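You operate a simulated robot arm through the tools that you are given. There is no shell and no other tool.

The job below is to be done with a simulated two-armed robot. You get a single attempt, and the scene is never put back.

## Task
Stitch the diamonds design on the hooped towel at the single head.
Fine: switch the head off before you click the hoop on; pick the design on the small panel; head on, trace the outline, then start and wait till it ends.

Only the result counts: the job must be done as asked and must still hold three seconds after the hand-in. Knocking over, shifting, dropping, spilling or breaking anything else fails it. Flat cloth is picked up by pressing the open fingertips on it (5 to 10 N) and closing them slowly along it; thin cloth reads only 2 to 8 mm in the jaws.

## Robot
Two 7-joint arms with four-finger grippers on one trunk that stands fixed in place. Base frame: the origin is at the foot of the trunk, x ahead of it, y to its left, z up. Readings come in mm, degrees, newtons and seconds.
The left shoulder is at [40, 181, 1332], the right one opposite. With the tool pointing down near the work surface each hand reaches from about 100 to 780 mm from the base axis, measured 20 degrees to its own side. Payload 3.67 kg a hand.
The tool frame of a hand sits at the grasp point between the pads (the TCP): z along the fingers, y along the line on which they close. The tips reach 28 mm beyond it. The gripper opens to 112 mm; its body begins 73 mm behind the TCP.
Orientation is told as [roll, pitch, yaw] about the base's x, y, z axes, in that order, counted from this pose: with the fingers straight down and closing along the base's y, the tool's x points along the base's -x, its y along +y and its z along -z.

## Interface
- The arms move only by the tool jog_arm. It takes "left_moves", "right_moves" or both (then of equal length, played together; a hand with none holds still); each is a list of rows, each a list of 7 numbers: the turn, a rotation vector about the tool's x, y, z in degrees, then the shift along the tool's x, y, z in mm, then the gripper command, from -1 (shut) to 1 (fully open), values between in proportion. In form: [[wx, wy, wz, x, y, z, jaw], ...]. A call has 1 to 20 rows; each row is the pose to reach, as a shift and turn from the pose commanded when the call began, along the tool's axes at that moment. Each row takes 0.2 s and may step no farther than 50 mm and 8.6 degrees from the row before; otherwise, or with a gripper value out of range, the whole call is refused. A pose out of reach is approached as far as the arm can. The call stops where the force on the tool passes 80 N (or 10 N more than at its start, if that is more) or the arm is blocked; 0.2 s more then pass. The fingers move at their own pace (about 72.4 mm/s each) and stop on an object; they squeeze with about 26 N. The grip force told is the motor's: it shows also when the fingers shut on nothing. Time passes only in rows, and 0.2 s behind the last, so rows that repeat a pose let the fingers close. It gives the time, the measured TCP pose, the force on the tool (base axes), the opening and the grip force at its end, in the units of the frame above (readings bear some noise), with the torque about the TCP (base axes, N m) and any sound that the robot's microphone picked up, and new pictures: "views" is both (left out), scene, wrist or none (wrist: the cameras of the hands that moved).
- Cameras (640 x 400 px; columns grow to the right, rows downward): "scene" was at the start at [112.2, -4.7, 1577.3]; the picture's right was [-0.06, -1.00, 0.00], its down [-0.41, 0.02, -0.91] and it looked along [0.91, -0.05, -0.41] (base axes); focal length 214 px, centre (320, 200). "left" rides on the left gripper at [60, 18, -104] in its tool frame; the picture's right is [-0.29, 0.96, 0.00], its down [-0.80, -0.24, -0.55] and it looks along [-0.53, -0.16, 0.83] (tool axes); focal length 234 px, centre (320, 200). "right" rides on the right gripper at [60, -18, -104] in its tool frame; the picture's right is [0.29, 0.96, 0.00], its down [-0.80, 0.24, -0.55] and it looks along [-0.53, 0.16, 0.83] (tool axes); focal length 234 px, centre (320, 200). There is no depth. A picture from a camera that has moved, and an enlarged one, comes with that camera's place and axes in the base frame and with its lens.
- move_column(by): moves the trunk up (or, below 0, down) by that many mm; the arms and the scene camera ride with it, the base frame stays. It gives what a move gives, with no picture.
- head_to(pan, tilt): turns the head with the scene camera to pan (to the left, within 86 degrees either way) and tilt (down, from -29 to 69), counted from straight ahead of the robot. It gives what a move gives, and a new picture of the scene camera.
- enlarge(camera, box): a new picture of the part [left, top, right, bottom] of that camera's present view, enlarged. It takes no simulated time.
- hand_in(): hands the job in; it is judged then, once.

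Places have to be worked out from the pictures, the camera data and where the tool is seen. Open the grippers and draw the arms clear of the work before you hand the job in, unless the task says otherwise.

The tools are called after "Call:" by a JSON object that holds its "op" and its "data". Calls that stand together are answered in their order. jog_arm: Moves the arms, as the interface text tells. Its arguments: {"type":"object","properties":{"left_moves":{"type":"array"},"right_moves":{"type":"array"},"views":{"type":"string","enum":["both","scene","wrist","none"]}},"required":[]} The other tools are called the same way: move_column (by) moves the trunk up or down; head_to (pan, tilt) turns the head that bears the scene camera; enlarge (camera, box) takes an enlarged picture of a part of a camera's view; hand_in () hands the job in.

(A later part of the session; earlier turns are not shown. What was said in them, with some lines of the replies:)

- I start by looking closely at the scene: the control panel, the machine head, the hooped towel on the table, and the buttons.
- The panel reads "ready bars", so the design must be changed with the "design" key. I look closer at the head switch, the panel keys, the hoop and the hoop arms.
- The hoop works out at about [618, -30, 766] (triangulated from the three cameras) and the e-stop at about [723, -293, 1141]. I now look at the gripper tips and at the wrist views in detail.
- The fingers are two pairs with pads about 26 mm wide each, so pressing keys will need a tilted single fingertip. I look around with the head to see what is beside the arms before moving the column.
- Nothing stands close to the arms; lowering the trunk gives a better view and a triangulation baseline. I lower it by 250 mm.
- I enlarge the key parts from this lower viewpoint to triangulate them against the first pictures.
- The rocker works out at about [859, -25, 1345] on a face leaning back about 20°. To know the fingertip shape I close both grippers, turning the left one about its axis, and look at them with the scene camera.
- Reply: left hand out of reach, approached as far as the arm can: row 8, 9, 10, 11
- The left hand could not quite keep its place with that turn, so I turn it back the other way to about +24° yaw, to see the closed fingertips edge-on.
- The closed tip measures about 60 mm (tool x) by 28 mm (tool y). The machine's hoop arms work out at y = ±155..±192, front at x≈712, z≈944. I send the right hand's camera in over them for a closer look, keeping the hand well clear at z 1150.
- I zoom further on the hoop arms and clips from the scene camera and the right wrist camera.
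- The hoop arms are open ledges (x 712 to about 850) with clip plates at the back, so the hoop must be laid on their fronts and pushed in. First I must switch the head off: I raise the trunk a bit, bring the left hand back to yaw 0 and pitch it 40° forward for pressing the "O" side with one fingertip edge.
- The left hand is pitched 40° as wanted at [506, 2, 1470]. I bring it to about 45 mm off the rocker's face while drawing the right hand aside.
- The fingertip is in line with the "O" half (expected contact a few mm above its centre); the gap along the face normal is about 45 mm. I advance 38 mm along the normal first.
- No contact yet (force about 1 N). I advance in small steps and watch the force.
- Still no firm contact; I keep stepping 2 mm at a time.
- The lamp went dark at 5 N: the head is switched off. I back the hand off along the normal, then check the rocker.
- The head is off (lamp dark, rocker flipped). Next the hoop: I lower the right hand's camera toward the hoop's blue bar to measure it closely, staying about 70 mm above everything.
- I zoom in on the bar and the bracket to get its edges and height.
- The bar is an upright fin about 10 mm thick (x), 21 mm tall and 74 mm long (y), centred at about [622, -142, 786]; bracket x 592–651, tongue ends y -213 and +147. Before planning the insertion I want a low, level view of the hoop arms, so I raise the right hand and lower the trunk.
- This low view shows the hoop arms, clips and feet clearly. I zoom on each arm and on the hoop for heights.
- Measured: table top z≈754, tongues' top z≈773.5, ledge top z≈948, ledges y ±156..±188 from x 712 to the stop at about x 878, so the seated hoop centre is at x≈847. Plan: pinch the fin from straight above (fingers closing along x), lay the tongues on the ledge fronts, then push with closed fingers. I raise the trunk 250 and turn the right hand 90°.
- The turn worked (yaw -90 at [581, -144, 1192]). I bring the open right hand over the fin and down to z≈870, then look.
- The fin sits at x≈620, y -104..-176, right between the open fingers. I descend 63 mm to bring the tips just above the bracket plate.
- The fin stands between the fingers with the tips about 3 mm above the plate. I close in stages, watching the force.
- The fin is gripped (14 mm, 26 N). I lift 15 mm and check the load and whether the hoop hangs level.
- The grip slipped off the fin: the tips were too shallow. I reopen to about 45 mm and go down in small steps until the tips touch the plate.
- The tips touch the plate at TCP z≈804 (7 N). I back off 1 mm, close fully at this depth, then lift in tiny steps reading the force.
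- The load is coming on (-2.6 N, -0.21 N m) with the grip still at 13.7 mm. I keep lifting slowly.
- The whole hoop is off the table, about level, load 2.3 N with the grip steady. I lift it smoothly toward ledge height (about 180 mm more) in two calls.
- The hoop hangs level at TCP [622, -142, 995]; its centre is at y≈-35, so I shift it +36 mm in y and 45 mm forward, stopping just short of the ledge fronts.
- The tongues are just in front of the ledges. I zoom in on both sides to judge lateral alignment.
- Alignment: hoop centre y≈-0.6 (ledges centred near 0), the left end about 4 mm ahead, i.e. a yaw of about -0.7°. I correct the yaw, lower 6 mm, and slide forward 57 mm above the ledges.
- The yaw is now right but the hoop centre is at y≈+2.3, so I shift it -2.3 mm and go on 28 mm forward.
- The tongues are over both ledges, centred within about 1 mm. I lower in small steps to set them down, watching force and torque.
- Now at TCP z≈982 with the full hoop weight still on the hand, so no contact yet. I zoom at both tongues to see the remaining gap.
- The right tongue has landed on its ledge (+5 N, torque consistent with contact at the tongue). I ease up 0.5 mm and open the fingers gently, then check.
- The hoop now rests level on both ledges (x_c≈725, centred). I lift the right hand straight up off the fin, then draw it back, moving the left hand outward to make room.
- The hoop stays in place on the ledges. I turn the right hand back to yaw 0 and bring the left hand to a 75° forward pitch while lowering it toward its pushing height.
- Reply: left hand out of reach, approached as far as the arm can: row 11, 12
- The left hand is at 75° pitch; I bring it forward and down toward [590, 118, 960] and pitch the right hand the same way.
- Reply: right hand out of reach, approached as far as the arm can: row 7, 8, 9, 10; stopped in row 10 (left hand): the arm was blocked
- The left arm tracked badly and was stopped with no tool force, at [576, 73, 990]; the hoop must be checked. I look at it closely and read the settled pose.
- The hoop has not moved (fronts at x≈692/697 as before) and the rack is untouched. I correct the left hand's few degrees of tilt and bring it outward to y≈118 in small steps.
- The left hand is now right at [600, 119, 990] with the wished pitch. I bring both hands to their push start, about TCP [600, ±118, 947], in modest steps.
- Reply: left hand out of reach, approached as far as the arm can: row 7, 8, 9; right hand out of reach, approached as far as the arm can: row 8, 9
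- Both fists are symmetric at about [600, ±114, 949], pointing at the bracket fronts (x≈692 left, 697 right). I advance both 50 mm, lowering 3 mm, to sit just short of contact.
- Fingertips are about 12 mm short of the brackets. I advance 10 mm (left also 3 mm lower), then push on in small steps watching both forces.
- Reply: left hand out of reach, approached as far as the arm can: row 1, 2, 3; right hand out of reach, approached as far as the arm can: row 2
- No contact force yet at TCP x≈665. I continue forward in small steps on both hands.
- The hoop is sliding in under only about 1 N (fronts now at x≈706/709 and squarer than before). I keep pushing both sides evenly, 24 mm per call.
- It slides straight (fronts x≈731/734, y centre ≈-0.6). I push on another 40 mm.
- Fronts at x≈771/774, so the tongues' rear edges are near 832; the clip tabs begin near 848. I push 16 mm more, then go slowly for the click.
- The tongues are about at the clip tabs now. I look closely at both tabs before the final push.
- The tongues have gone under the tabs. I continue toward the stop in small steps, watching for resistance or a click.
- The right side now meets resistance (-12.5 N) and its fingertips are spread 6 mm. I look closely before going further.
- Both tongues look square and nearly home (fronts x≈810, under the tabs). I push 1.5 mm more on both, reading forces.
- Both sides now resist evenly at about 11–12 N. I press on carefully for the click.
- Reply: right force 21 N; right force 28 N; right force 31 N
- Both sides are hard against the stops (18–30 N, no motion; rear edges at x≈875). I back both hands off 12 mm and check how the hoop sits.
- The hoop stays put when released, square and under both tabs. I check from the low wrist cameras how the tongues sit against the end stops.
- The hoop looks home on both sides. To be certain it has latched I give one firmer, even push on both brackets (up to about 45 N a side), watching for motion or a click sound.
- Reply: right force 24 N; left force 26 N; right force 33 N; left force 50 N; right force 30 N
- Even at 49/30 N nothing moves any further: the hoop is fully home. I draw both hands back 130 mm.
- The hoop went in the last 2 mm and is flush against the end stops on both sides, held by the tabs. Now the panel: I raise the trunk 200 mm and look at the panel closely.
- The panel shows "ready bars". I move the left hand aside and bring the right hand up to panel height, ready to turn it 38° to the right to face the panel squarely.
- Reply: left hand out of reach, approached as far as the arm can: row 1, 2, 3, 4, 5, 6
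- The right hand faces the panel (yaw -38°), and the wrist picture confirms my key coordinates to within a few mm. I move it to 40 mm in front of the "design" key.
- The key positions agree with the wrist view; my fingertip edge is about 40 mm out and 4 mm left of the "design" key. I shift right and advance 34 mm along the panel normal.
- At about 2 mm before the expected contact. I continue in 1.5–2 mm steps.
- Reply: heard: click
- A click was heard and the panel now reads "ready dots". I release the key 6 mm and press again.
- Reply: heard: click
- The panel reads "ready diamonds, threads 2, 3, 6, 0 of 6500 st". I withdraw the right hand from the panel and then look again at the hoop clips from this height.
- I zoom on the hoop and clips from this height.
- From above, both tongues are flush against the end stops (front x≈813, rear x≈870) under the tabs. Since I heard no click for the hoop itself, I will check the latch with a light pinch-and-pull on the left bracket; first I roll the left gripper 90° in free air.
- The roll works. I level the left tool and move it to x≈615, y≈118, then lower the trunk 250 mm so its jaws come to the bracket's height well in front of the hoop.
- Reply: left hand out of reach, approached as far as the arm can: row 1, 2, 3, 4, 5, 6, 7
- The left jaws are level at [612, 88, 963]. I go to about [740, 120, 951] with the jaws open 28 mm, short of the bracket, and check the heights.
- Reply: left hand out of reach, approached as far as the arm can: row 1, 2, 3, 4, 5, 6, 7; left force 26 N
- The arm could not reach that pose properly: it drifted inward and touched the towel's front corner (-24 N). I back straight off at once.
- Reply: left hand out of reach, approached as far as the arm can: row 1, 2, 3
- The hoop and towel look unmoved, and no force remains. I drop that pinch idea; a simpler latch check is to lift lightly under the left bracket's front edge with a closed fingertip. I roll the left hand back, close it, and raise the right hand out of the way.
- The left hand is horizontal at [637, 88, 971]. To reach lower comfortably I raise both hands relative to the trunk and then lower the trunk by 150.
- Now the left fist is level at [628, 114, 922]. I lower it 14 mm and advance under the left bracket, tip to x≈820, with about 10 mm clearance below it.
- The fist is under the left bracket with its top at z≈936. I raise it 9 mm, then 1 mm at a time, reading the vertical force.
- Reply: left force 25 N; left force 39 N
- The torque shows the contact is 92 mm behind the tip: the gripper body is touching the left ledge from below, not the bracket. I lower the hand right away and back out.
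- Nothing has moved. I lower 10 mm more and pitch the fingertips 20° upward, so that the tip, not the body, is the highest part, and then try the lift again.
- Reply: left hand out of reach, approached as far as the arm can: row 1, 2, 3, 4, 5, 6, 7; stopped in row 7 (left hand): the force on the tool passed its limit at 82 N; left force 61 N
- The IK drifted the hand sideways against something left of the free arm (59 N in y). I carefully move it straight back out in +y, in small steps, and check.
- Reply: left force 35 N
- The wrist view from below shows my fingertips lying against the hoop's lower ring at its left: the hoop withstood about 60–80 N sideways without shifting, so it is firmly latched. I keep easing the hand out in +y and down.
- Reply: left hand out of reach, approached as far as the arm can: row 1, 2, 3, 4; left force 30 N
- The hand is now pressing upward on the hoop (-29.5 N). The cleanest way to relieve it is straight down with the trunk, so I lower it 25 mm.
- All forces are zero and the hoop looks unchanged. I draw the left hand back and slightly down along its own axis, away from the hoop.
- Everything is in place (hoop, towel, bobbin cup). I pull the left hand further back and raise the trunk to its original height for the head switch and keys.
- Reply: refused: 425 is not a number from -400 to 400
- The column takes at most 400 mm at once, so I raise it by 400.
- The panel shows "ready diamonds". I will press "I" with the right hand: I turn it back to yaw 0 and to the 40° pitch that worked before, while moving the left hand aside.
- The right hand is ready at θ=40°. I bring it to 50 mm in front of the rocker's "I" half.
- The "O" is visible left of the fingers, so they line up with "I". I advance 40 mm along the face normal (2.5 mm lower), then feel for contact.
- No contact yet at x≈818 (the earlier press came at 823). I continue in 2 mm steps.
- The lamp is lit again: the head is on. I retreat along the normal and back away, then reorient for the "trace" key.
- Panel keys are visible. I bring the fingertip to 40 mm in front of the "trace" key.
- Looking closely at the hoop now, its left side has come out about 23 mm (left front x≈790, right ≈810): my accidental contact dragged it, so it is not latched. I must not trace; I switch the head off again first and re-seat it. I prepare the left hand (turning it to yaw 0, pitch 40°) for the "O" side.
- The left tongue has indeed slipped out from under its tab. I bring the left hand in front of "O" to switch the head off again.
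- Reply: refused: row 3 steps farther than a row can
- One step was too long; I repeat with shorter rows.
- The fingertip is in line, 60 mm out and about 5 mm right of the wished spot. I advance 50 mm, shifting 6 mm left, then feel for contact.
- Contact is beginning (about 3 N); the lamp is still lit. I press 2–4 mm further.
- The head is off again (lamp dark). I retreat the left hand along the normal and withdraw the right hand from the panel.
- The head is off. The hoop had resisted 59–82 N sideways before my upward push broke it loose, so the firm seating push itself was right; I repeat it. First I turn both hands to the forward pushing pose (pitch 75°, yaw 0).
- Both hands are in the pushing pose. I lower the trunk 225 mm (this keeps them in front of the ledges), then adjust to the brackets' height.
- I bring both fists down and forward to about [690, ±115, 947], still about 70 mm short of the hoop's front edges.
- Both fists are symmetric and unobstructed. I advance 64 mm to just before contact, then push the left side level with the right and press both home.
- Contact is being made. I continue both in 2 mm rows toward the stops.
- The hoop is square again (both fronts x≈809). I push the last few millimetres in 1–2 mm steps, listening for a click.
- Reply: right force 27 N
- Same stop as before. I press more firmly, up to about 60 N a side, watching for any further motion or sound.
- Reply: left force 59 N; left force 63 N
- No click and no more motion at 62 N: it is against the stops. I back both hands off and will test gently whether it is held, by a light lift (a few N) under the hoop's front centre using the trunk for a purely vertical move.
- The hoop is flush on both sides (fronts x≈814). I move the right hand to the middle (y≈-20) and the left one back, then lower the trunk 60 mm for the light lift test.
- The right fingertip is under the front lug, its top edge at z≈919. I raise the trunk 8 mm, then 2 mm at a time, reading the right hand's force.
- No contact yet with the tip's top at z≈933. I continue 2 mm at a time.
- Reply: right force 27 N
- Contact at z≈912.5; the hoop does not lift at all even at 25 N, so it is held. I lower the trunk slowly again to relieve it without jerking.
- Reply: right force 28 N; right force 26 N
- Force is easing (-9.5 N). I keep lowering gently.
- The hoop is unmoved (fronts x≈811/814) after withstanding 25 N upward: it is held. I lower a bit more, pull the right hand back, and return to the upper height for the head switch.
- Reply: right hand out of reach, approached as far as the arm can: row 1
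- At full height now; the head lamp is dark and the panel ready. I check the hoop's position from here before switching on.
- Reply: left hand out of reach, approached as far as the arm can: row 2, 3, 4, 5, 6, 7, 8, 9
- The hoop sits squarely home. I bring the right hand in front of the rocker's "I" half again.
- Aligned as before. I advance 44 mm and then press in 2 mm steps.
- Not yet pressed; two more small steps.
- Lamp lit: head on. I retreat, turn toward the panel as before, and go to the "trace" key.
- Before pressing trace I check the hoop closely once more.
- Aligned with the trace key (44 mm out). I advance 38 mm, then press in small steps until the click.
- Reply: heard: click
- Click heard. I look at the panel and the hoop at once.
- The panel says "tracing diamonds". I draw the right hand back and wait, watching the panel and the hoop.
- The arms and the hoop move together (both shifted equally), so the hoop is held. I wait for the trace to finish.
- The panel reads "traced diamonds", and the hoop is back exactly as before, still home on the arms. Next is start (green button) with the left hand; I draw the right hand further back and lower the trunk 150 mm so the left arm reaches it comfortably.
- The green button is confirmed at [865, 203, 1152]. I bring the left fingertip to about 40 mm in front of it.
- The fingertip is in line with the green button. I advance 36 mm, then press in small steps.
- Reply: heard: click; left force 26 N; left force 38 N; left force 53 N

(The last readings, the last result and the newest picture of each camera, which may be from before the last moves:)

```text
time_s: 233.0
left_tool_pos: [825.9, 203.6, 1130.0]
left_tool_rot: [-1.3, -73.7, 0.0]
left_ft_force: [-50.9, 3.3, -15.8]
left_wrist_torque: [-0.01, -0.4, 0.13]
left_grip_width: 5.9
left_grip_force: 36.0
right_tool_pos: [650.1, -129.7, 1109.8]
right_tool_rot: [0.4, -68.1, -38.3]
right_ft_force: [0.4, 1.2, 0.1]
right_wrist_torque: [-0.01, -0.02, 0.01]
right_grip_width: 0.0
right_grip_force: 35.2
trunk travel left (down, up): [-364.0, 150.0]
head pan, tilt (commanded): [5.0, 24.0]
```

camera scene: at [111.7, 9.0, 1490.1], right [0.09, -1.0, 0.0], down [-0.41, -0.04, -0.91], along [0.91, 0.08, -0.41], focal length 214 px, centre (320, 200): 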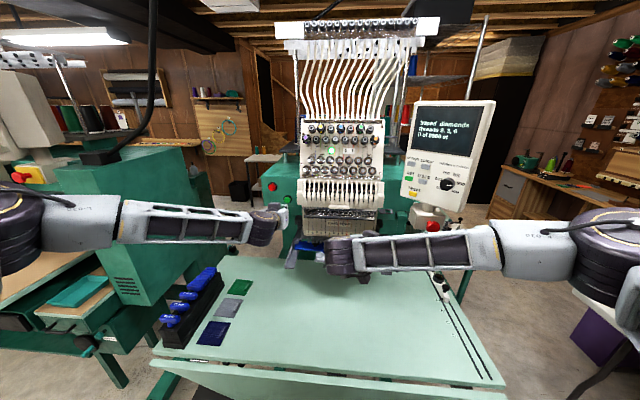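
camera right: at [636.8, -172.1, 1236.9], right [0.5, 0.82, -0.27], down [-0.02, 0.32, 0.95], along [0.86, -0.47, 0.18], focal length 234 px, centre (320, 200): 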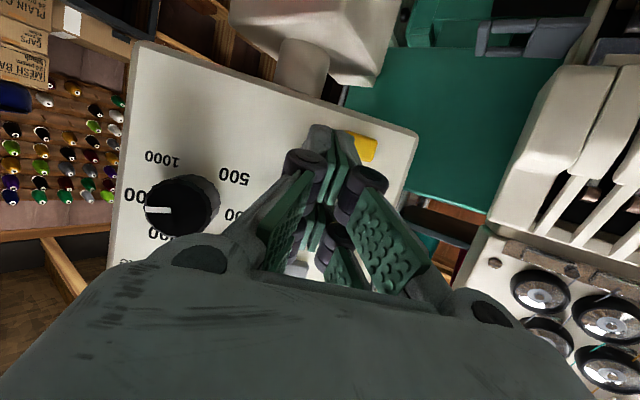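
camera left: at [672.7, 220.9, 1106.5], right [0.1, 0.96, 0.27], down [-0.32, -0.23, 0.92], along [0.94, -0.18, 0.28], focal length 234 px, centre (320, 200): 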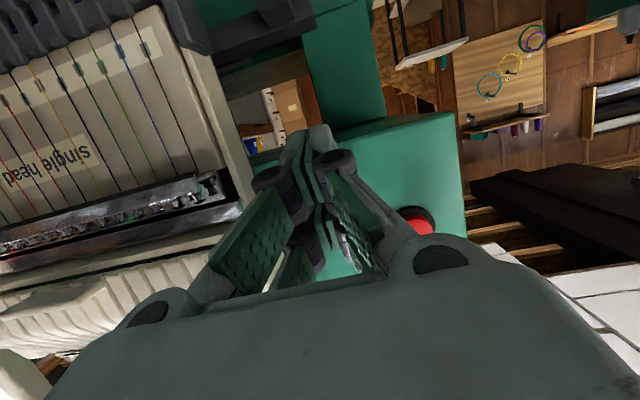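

The click came with the first advance; I release the button at once and look at the panel.

Call:
{"op": "jog_arm", "data": {"left_moves": [[0, 0, 0, 2, 0, -8, -1], [0, 0, 0, 5, 0, -20, -1], [0, 0, 0, 12, 0, -45, -1], [0, 0, 0, 20, 0, -75, -1]], "views": "scene"}}

Call:
{"op": "enlarge", "data": {"camera": "scene", "box": [400, 95, 500, 165]}}

Call:
{"op": "enlarge", "data": {"camera": "scene", "box": [270, 200, 370, 260]}}

```text
time_s: 234.0
left_tool_pos: [766.9, 199.2, 1132.6]
left_tool_rot: [-0.8, -73.6, -0.4]
left_ft_force: [-1.1, 0.0, -1.4]
left_wrist_torque: [-0.01, -0.15, -0.06]
left_grip_width: 0.0
left_grip_force: 35.7
left hand out of reach, approached as far as the arm can: row 4
right_tool_pos: [654.8, -133.7, 1108.0]
right_tool_rot: [0.2, -67.8, -38.1]
right_ft_force: [0.6, -0.8, 0.6]
right_wrist_torque: [0.02, -0.03, 0.07]
right_grip_width: 0.1
right_grip_force: 36.0
trunk travel left (down, up): [-364.0, 150.0]
head pan, tilt (commanded): [5.0, 24.0]
camera scene: at [110.7, 6.9, 1490.3], right [0.09, -1.0, 0.0], down [-0.4, -0.03, -0.91], along [0.91, 0.08, -0.41], focal length 214 px, centre (320, 200)
```

scene: 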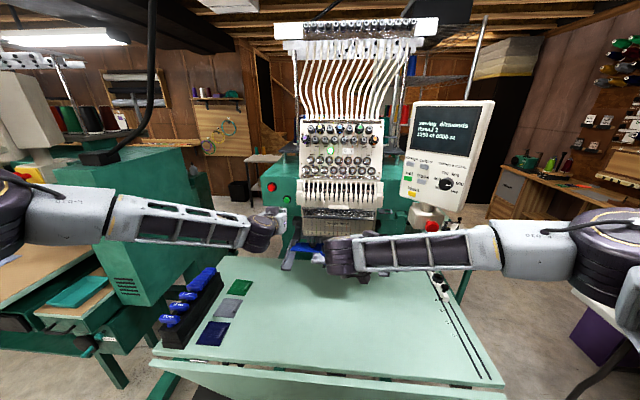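

```text
5.71 times, centred on (450, 130) of scene
camera zoom: at [110.7, 6.9, 1490.3], right [0.09, -1.0, 0.0], down [-0.4, -0.03, -0.91], along [0.91, 0.08, -0.41], focal length 1226 px, centre (-423, 600)
```

zoom: 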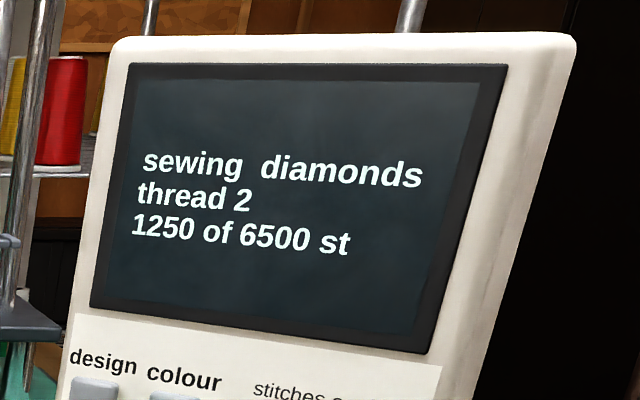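

```text
6.40 times, centred on (320, 230) of scene
camera zoom: at [110.7, 6.9, 1490.3], right [0.09, -1.0, 0.0], down [-0.4, -0.03, -0.91], along [0.91, 0.08, -0.41], focal length 1373 px, centre (320, 8)
```

zoom: 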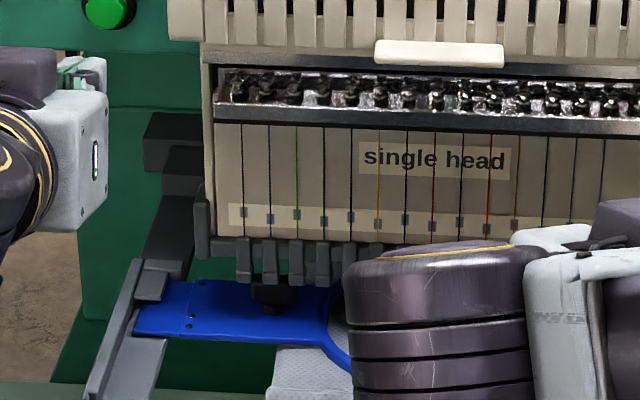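

It is sewing: "thread 2, 1250 of 6500 st". I hold still and wait, checking the panel.

Call:
{"op": "jog_arm", "data": {"left_moves": [[0, 0, 0, 0, 0, 0, -1], [0, 0, 0, 0, 0, 0, -1], [0, 0, 0, 0, 0, 0, -1], [0, 0, 0, 0, 0, 0, -1], [0, 0, 0, 0, 0, 0, -1], [0, 0, 0, 0, 0, 0, -1], [0, 0, 0, 0, 0, 0, -1], [0, 0, 0, 0, 0, 0, -1], [0, 0, 0, 0, 0, 0, -1], [0, 0, 0, 0, 0, 0, -1]], "views": "none"}}

Call:
{"op": "enlarge", "data": {"camera": "scene", "box": [400, 95, 500, 165]}}

Call:
{"op": "enlarge", "data": {"camera": "scene", "box": [270, 210, 370, 270]}}

```text
time_s: 236.2
left_tool_pos: [768.6, 200.5, 1131.9]
left_tool_rot: [-1.0, -73.6, -0.1]
left_ft_force: [-0.4, -0.2, 0.2]
left_wrist_torque: [0.03, 0.01, 0.01]
left_grip_width: 0.0
left_grip_force: 35.6
right_tool_pos: [655.3, -131.2, 1105.9]
right_tool_rot: [0.0, -67.7, -38.1]
right_ft_force: [0.2, -0.2, 0.0]
right_wrist_torque: [-0.01, 0.01, 0.01]
right_grip_width: 0.1
right_grip_force: 35.4
trunk travel left (down, up): [-364.0, 150.0]
head pan, tilt (commanded): [5.0, 24.0]
```

```text
5.71 times, centred on (450, 130) of scene
camera zoom: at [112.2, 8.8, 1490.1], right [0.09, -1.0, 0.0], down [-0.41, -0.04, -0.91], along [0.91, 0.08, -0.41], focal length 1226 px, centre (-423, 600)
```

zoom: 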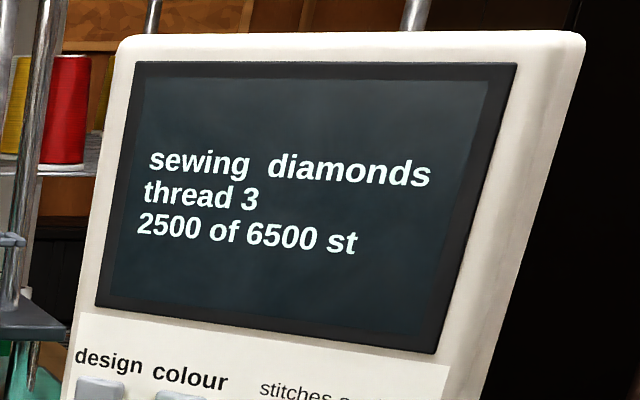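

```text
6.40 times, centred on (320, 240) of scene
camera zoom: at [112.2, 8.8, 1490.1], right [0.09, -1.0, 0.0], down [-0.41, -0.04, -0.91], along [0.91, 0.08, -0.41], focal length 1373 px, centre (320, -56)
```

zoom: 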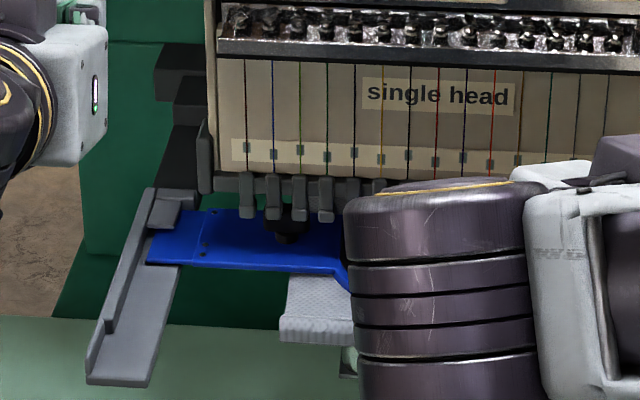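

2500 of 6500, now thread 3, and the hoop rides with the arms. I keep waiting.

Call:
{"op": "jog_arm", "data": {"left_moves": [[0, 0, 0, 0, 0, 0, -1], [0, 0, 0, 0, 0, 0, -1], [0, 0, 0, 0, 0, 0, -1], [0, 0, 0, 0, 0, 0, -1], [0, 0, 0, 0, 0, 0, -1], [0, 0, 0, 0, 0, 0, -1], [0, 0, 0, 0, 0, 0, -1], [0, 0, 0, 0, 0, 0, -1], [0, 0, 0, 0, 0, 0, -1], [0, 0, 0, 0, 0, 0, -1], [0, 0, 0, 0, 0, 0, -1], [0, 0, 0, 0, 0, 0, -1], [0, 0, 0, 0, 0, 0, -1], [0, 0, 0, 0, 0, 0, -1], [0, 0, 0, 0, 0, 0, -1], [0, 0, 0, 0, 0, 0, -1], [0, 0, 0, 0, 0, 0, -1], [0, 0, 0, 0, 0, 0, -1], [0, 0, 0, 0, 0, 0, -1], [0, 0, 0, 0, 0, 0, -1]], "views": "none"}}

Call:
{"op": "enlarge", "data": {"camera": "scene", "box": [400, 95, 500, 165]}}

Call:
{"op": "enlarge", "data": {"camera": "scene", "box": [270, 210, 370, 270]}}

```text
time_s: 240.4
left_tool_pos: [767.4, 202.0, 1132.5]
left_tool_rot: [-1.0, -73.6, -0.1]
left_ft_force: [-0.3, 1.1, -0.7]
left_wrist_torque: [0.01, -0.01, -0.02]
left_grip_width: 0.0
left_grip_force: 35.4
right_tool_pos: [655.5, -131.5, 1105.7]
right_tool_rot: [0.0, -67.8, -37.9]
right_ft_force: [-0.4, 0.1, -0.4]
right_wrist_torque: [0.01, 0.0, -0.03]
right_grip_width: 0.0
right_grip_force: 35.6
trunk travel left (down, up): [-364.0, 150.0]
head pan, tilt (commanded): [5.0, 24.0]
```

```text
5.71 times, centred on (450, 130) of scene
camera zoom: at [112.2, 8.8, 1490.1], right [0.09, -1.0, 0.0], down [-0.41, -0.04, -0.91], along [0.91, 0.08, -0.41], focal length 1226 px, centre (-423, 600)
```

zoom: 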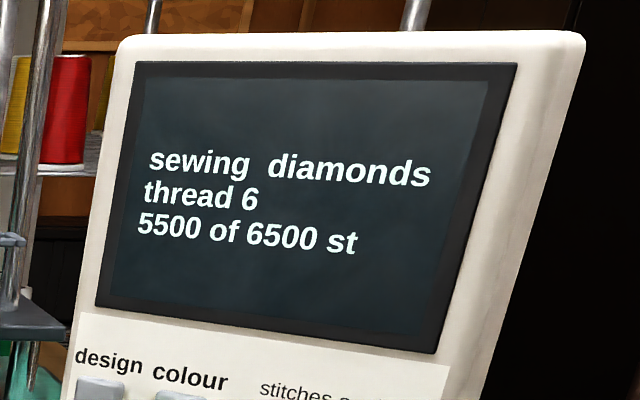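

```text
6.40 times, centred on (320, 240) of scene
camera zoom: at [112.2, 8.8, 1490.1], right [0.09, -1.0, 0.0], down [-0.41, -0.04, -0.91], along [0.91, 0.08, -0.41], focal length 1373 px, centre (320, -56)
```

zoom: 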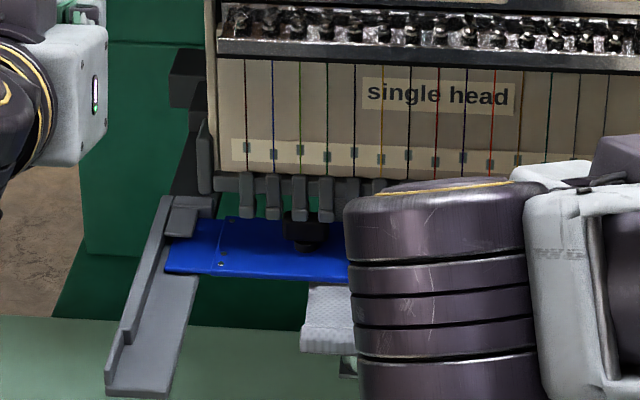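

5500 of 6500, thread 6. I wait a few more seconds for the end.

Call:
{"op": "jog_arm", "data": {"left_moves": [[0, 0, 0, 0, 0, 0, -1], [0, 0, 0, 0, 0, 0, -1], [0, 0, 0, 0, 0, 0, -1], [0, 0, 0, 0, 0, 0, -1], [0, 0, 0, 0, 0, 0, -1], [0, 0, 0, 0, 0, 0, -1], [0, 0, 0, 0, 0, 0, -1], [0, 0, 0, 0, 0, 0, -1], [0, 0, 0, 0, 0, 0, -1], [0, 0, 0, 0, 0, 0, -1], [0, 0, 0, 0, 0, 0, -1], [0, 0, 0, 0, 0, 0, -1]], "views": "none"}}

Call:
{"op": "enlarge", "data": {"camera": "scene", "box": [400, 95, 500, 165]}}

Call:
{"op": "enlarge", "data": {"camera": "scene", "box": [270, 210, 370, 270]}}

```text
time_s: 243.0
left_tool_pos: [768.2, 201.2, 1132.1]
left_tool_rot: [-0.9, -73.6, -0.2]
left_ft_force: [0.0, 0.2, 0.0]
left_wrist_torque: [-0.02, -0.01, -0.03]
left_grip_width: 0.1
left_grip_force: 36.0
right_tool_pos: [655.3, -131.5, 1106.0]
right_tool_rot: [0.0, -67.8, -38.0]
right_ft_force: [1.0, 0.4, -0.1]
right_wrist_torque: [0.0, 0.01, -0.02]
right_grip_width: 0.2
right_grip_force: 35.2
trunk travel left (down, up): [-364.0, 150.0]
head pan, tilt (commanded): [5.0, 24.0]
```

```text
5.71 times, centred on (450, 130) of scene
camera zoom: at [112.2, 8.8, 1490.1], right [0.09, -1.0, 0.0], down [-0.41, -0.04, -0.91], along [0.91, 0.08, -0.41], focal length 1226 px, centre (-423, 600)
```

zoom: 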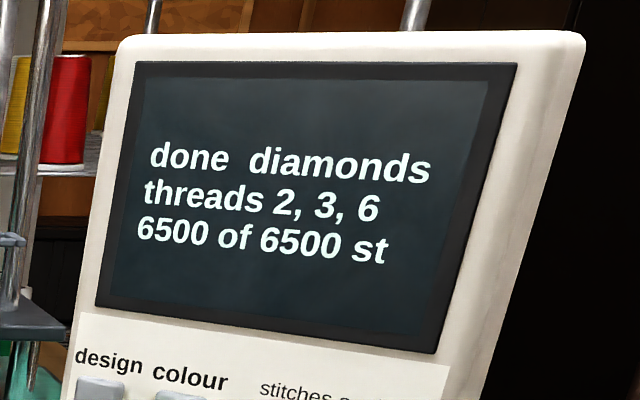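

```text
6.40 times, centred on (320, 240) of scene
camera zoom: at [112.2, 8.8, 1490.1], right [0.09, -1.0, 0.0], down [-0.41, -0.04, -0.91], along [0.91, 0.08, -0.41], focal length 1373 px, centre (320, -56)
```

zoom: 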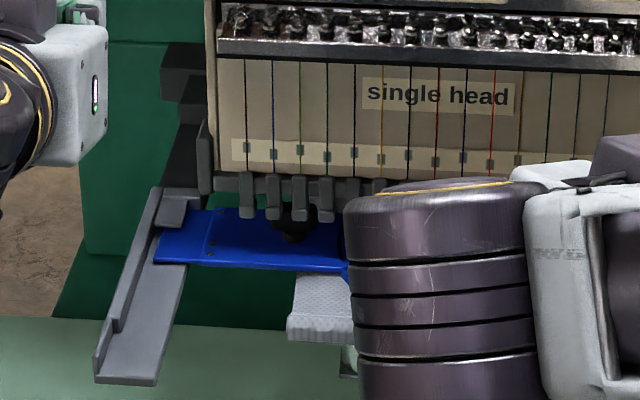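

"done diamonds, 6500 of 6500 st". I draw both arms back clear of the machine and open the grippers, then look at the result.

Call:
{"op": "jog_arm", "data": {"left_moves": [[0, 0, 0, 6, 0, -20, -1], [0, 0, 0, 12, 0, -41, -1], [0, 0, 0, 18, 0, -62, -1], [0, 0, 0, 24, 0, -83, -1], [0, 0, 0, 30, 0, -104, -1], [0, 0, 0, 36, 0, -125, -1]], "right_moves": [[0, 0, 0, -19, -8, -19, -1], [0, 0, 0, -38, -16, -38, -1], [0, 0, 0, -57, -24, -57, -1], [0, 0, 0, -77, -33, -77, -1], [0, 0, 0, -96, -41, -96, -1], [0, 0, 0, -115, -49, -115, -1]], "views": "none"}}

Call:
{"op": "move_column", "data": {"by": 150}}

Call:
{"op": "jog_arm", "data": {"left_moves": [[0, 0, 0, 0, 0, 0, -0.5], [0, 0, 0, 0, 0, 0, 0], [0, 0, 0, 0, 0, 0, 0.5], [0, 0, 0, 0, 0, 0, 1], [0, 0, 0, 0, 0, 0, 1]], "right_moves": [[0, 0, 0, 0, 0, 0, -0.5], [0, 0, 0, 0, 0, 0, 0], [0, 0, 0, 0, 0, 0, 0.5], [0, 0, 0, 0, 0, 0, 1], [0, 0, 0, 0, 0, 0, 1]], "views": "scene"}}

Call:
{"op": "enlarge", "data": {"camera": "scene", "box": [240, 100, 500, 320]}}

```text
time_s: 244.4
left_tool_pos: [633.0, 202.7, 1146.5]
left_tool_rot: [-1.5, -73.4, 0.5]
left_ft_force: [-1.1, 1.1, -0.5]
left_wrist_torque: [0.0, 0.0, -0.09]
left_grip_width: 0.1
left_grip_force: 36.0
left hand out of reach, approached as far as the arm can: row 1, 2, 3, 4, 5, 6
right_tool_pos: [569.8, -126.5, 1258.0]
right_tool_rot: [-0.1, -68.1, -37.9]
right_ft_force: [-1.3, 0.3, 0.4]
right_wrist_torque: [-0.02, -0.02, -0.01]
right_grip_width: 0.0
right_grip_force: 35.2
trunk travel left (down, up): [-364.0, 150.0]
head pan, tilt (commanded): [5.0, 24.0]
```

```text
time_s: 246.1
left_tool_pos: [637.2, 200.2, 1296.1]
left_tool_rot: [-0.8, -73.3, -0.1]
left_ft_force: [0.2, 0.1, -0.8]
left_wrist_torque: [-0.02, -0.01, 0.04]
left_grip_width: 0.0
left_grip_force: 35.6
right_tool_pos: [576.2, -129.4, 1405.1]
right_tool_rot: [-0.1, -67.9, -37.9]
right_ft_force: [-0.1, -0.6, -0.8]
right_wrist_torque: [0.03, 0.0, -0.01]
right_grip_width: 0.0
right_grip_force: 35.9
trunk travel left (down, up): [-514.0, 0.0]
head pan, tilt (commanded): [5.0, 24.0]
```

```text
time_s: 247.3
left_tool_pos: [637.0, 199.9, 1296.1]
left_tool_rot: [-0.8, -73.2, -0.1]
left_ft_force: [0.5, 0.8, -0.1]
left_wrist_torque: [0.0, 0.0, 0.01]
left_grip_width: 111.7
left_grip_force: 0.1
right_tool_pos: [574.4, -130.6, 1406.0]
right_tool_rot: [0.1, -67.7, -38.1]
right_ft_force: [-0.3, -0.5, 0.4]
right_wrist_torque: [0.04, 0.0, 0.03]
right_grip_width: 112.0
right_grip_force: 0.0
trunk travel left (down, up): [-514.0, 0.0]
head pan, tilt (commanded): [5.0, 24.0]
camera scene: at [112.0, 8.9, 1640.1], right [0.09, -1.0, 0.0], down [-0.41, -0.04, -0.91], along [0.91, 0.08, -0.41], focal length 214 px, centre (320, 200)
```

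scene: 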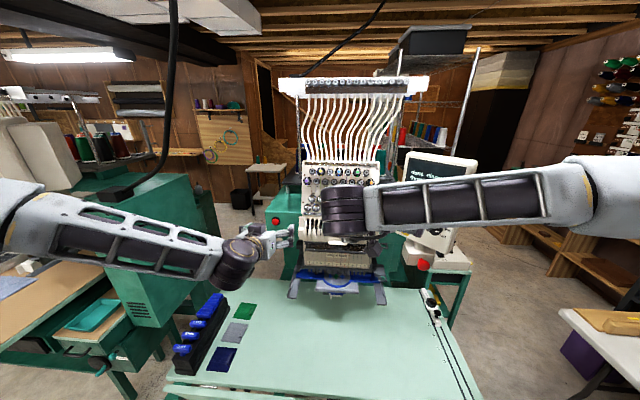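

```text
1.82 times, centred on (370, 210) of scene
camera zoom: at [112.0, 8.9, 1640.1], right [0.09, -1.0, 0.0], down [-0.41, -0.04, -0.91], along [0.91, 0.08, -0.41], focal length 390 px, centre (229, 182)
```

zoom: 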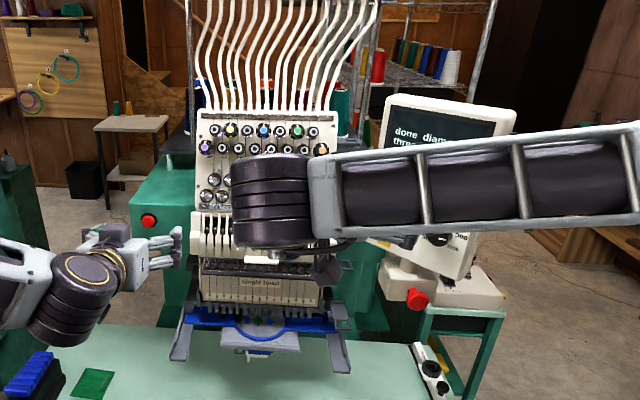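

I zoom on the hoop to see the stitched design and that all is in place.

Call:
{"op": "enlarge", "data": {"camera": "scene", "box": [285, 255, 395, 315]}}

Call:
{"op": "enlarge", "data": {"camera": "scene", "box": [315, 265, 365, 300]}}

Call:
{"op": "enlarge", "data": {"camera": "scene", "box": [150, 270, 480, 400]}}

```text
5.82 times, centred on (340, 285) of scene
camera zoom: at [112.0, 8.9, 1640.1], right [0.09, -1.0, 0.0], down [-0.41, -0.04, -0.91], along [0.91, 0.08, -0.41], focal length 1248 px, centre (204, -294)
```

zoom: 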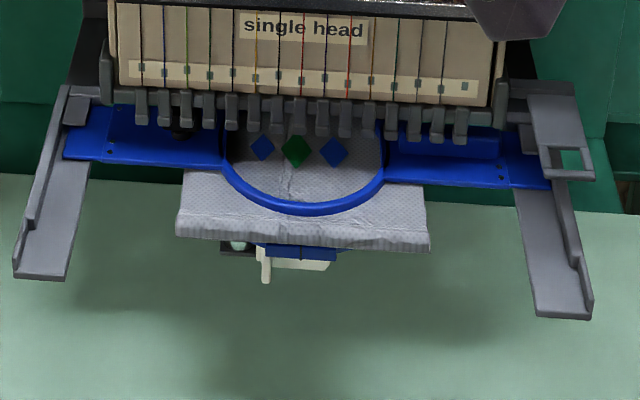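

```text
11.43 times, centred on (340, 282) of scene
camera zoom: at [112.0, 8.9, 1640.1], right [0.09, -1.0, 0.0], down [-0.41, -0.04, -0.91], along [0.91, 0.08, -0.41], focal length 2451 px, centre (91, -743)
```

zoom: 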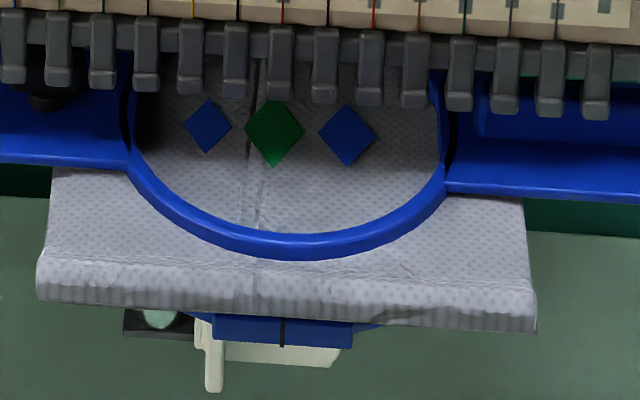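

```text
1.94 times, centred on (315, 335) of scene
camera zoom: at [112.0, 8.9, 1640.1], right [0.09, -1.0, 0.0], down [-0.41, -0.04, -0.91], along [0.91, 0.08, -0.41], focal length 416 px, centre (330, -62)
```

zoom: 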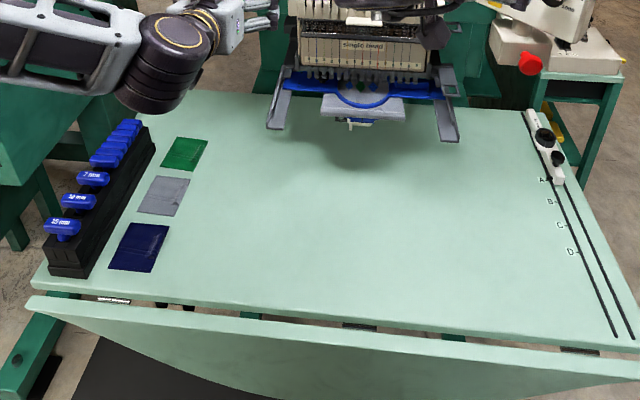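

Three diamonds are stitched, blue–green–blue, centred in the hoop; everything else is in place. I draw both arms further back and up, clear of the work.

Call:
{"op": "jog_arm", "data": {"left_moves": [[0, 6, 0, 0, 0, -15, 1], [0, 12, 0, 0, 0, -30, 1], [0, 18, 0, 0, 0, -45, 1], [0, 24, 0, 0, 0, -60, 1], [0, 30, 0, -10, 0, -80, 1], [0, 36, 0, -20, 0, -100, 1]], "right_moves": [[-6, 0, -2.4, 0, 0, 0, 1], [-12, 0, -4.8, 0, 0, 0, 1], [-18, 0, -7.2, 0, 0, 0, 1], [-24, 0, -9.6, 0, 0, 0, 1], [-30, 0, -12, 0, 0, 0, 1], [-35, 0, -14, 0, 0, 0, 1]], "views": "scene"}}

Call:
{"op": "jog_arm", "data": {"right_moves": [[0, 6, 0, 0, -10, -15, 1], [0, 12, 0, 0, -20, -30, 1], [0, 18, 0, 0, -30, -45, 1], [0, 24, 0, 0, -40, -60, 1], [0, 30, 0, 0, -50, -80, 1], [0, 36, 0, 0, -60, -100, 1]], "views": "scene"}}

Call:
{"op": "enlarge", "data": {"camera": "scene", "box": [240, 120, 500, 320]}}

```text
time_s: 248.7
left_tool_pos: [545.1, 199.9, 1342.5]
left_tool_rot: [-0.3, -37.1, -0.7]
left_ft_force: [1.5, 0.5, 0.4]
left_wrist_torque: [0.01, 0.0, -0.02]
left_grip_width: 112.0
left_grip_force: 0.0
right_tool_pos: [575.1, -130.4, 1405.7]
right_tool_rot: [0.6, -67.9, -0.8]
right_ft_force: [0.2, 0.2, 0.6]
right_wrist_torque: [0.04, 0.01, 0.0]
right_grip_width: 112.2
right_grip_force: 0.1
trunk travel left (down, up): [-514.0, 0.0]
head pan, tilt (commanded): [5.0, 24.0]
camera scene: at [112.0, 7.7, 1640.1], right [0.09, -1.0, 0.0], down [-0.41, -0.03, -0.91], along [0.91, 0.08, -0.41], focal length 214 px, centre (320, 200)
```

scene: 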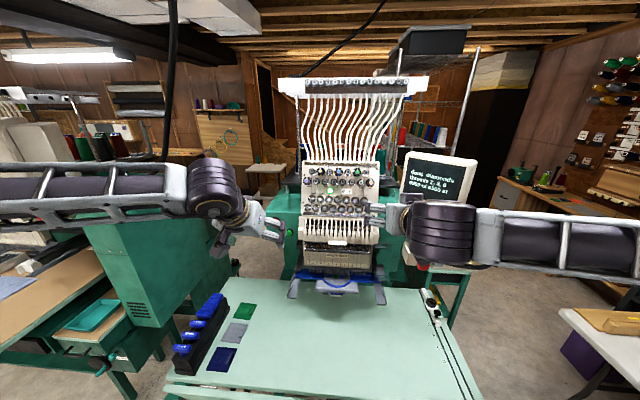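

```text
time_s: 250.1
left_tool_pos: [546.3, 200.9, 1342.6]
left_tool_rot: [-0.3, -37.2, -0.5]
left_ft_force: [0.0, 0.1, -0.4]
left_wrist_torque: [0.04, 0.01, 0.02]
left_grip_width: 111.9
left_grip_force: 0.0
right_tool_pos: [482.1, -189.6, 1441.4]
right_tool_rot: [0.3, -31.7, -0.3]
right_ft_force: [0.9, -0.3, -1.1]
right_wrist_torque: [0.03, 0.0, -0.01]
right_grip_width: 112.0
right_grip_force: 0.0
trunk travel left (down, up): [-514.0, 0.0]
head pan, tilt (commanded): [5.0, 24.0]
camera scene: at [112.1, 8.7, 1640.1], right [0.09, -1.0, 0.0], down [-0.41, -0.04, -0.91], along [0.91, 0.08, -0.41], focal length 214 px, centre (320, 200)
```

scene: 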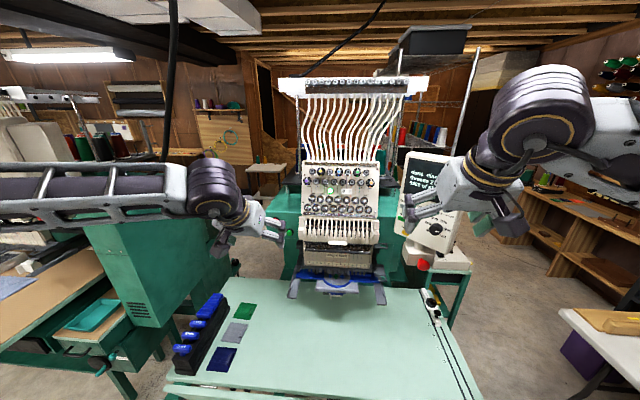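

```text
2.00 times, centred on (370, 220) of scene
camera zoom: at [112.1, 8.7, 1640.1], right [0.09, -1.0, 0.0], down [-0.41, -0.04, -0.91], along [0.91, 0.08, -0.41], focal length 429 px, centre (220, 160)
```

zoom: 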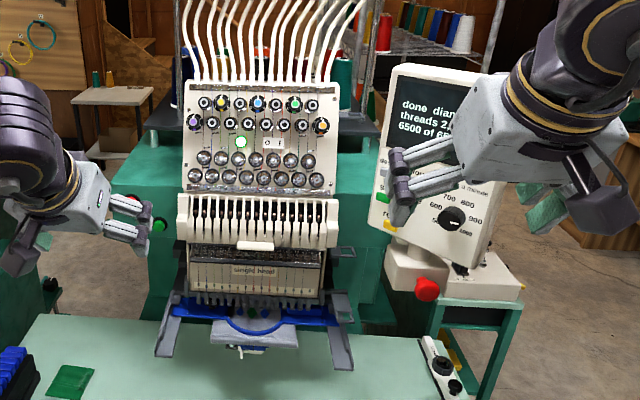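

The panel shows "done diamonds, 6500 of 6500 st". The hoop is seated with the design stitched, the grippers are open and both arms are clear. I hand the job in.

Call:
{"op": "hand_in", "data": {}}

```text
The job is handed in.
```

The diamonds design is stitched on the hooped towel. The panel ended on "done diamonds, 6500 of 6500 st", and three diamonds (blue, green, blue) show centred in the hoop. I handed the job in with both grippers open and the arms drawn clear of the machine.

- **Hoop had to be seated twice:** after the first seating I tested whether it was latched, and my hand drifted. It pressed against the bobbin cup and the hoop with up to about 80 N, and the hoop's left side slipped out about 23 mm. I saw this only after switching the head on but before tracing. I switched the head off again, pushed the hoop home, and then switched on, traced and started.
- **Latch not directly confirmed:** I never heard a click from the hoop. It did stay flush on both arms through a 25 N upward test, and it moved with the arms while tracing and sewing.
- **Other contacts:** I also pressed the underside of the left hoop arm with about 37 N, touched the front corner of the towel with about 24 N, and pressed the start button harder than needed, to about 50 N. In the pictures I took afterwards, nothing else looked moved or damaged.
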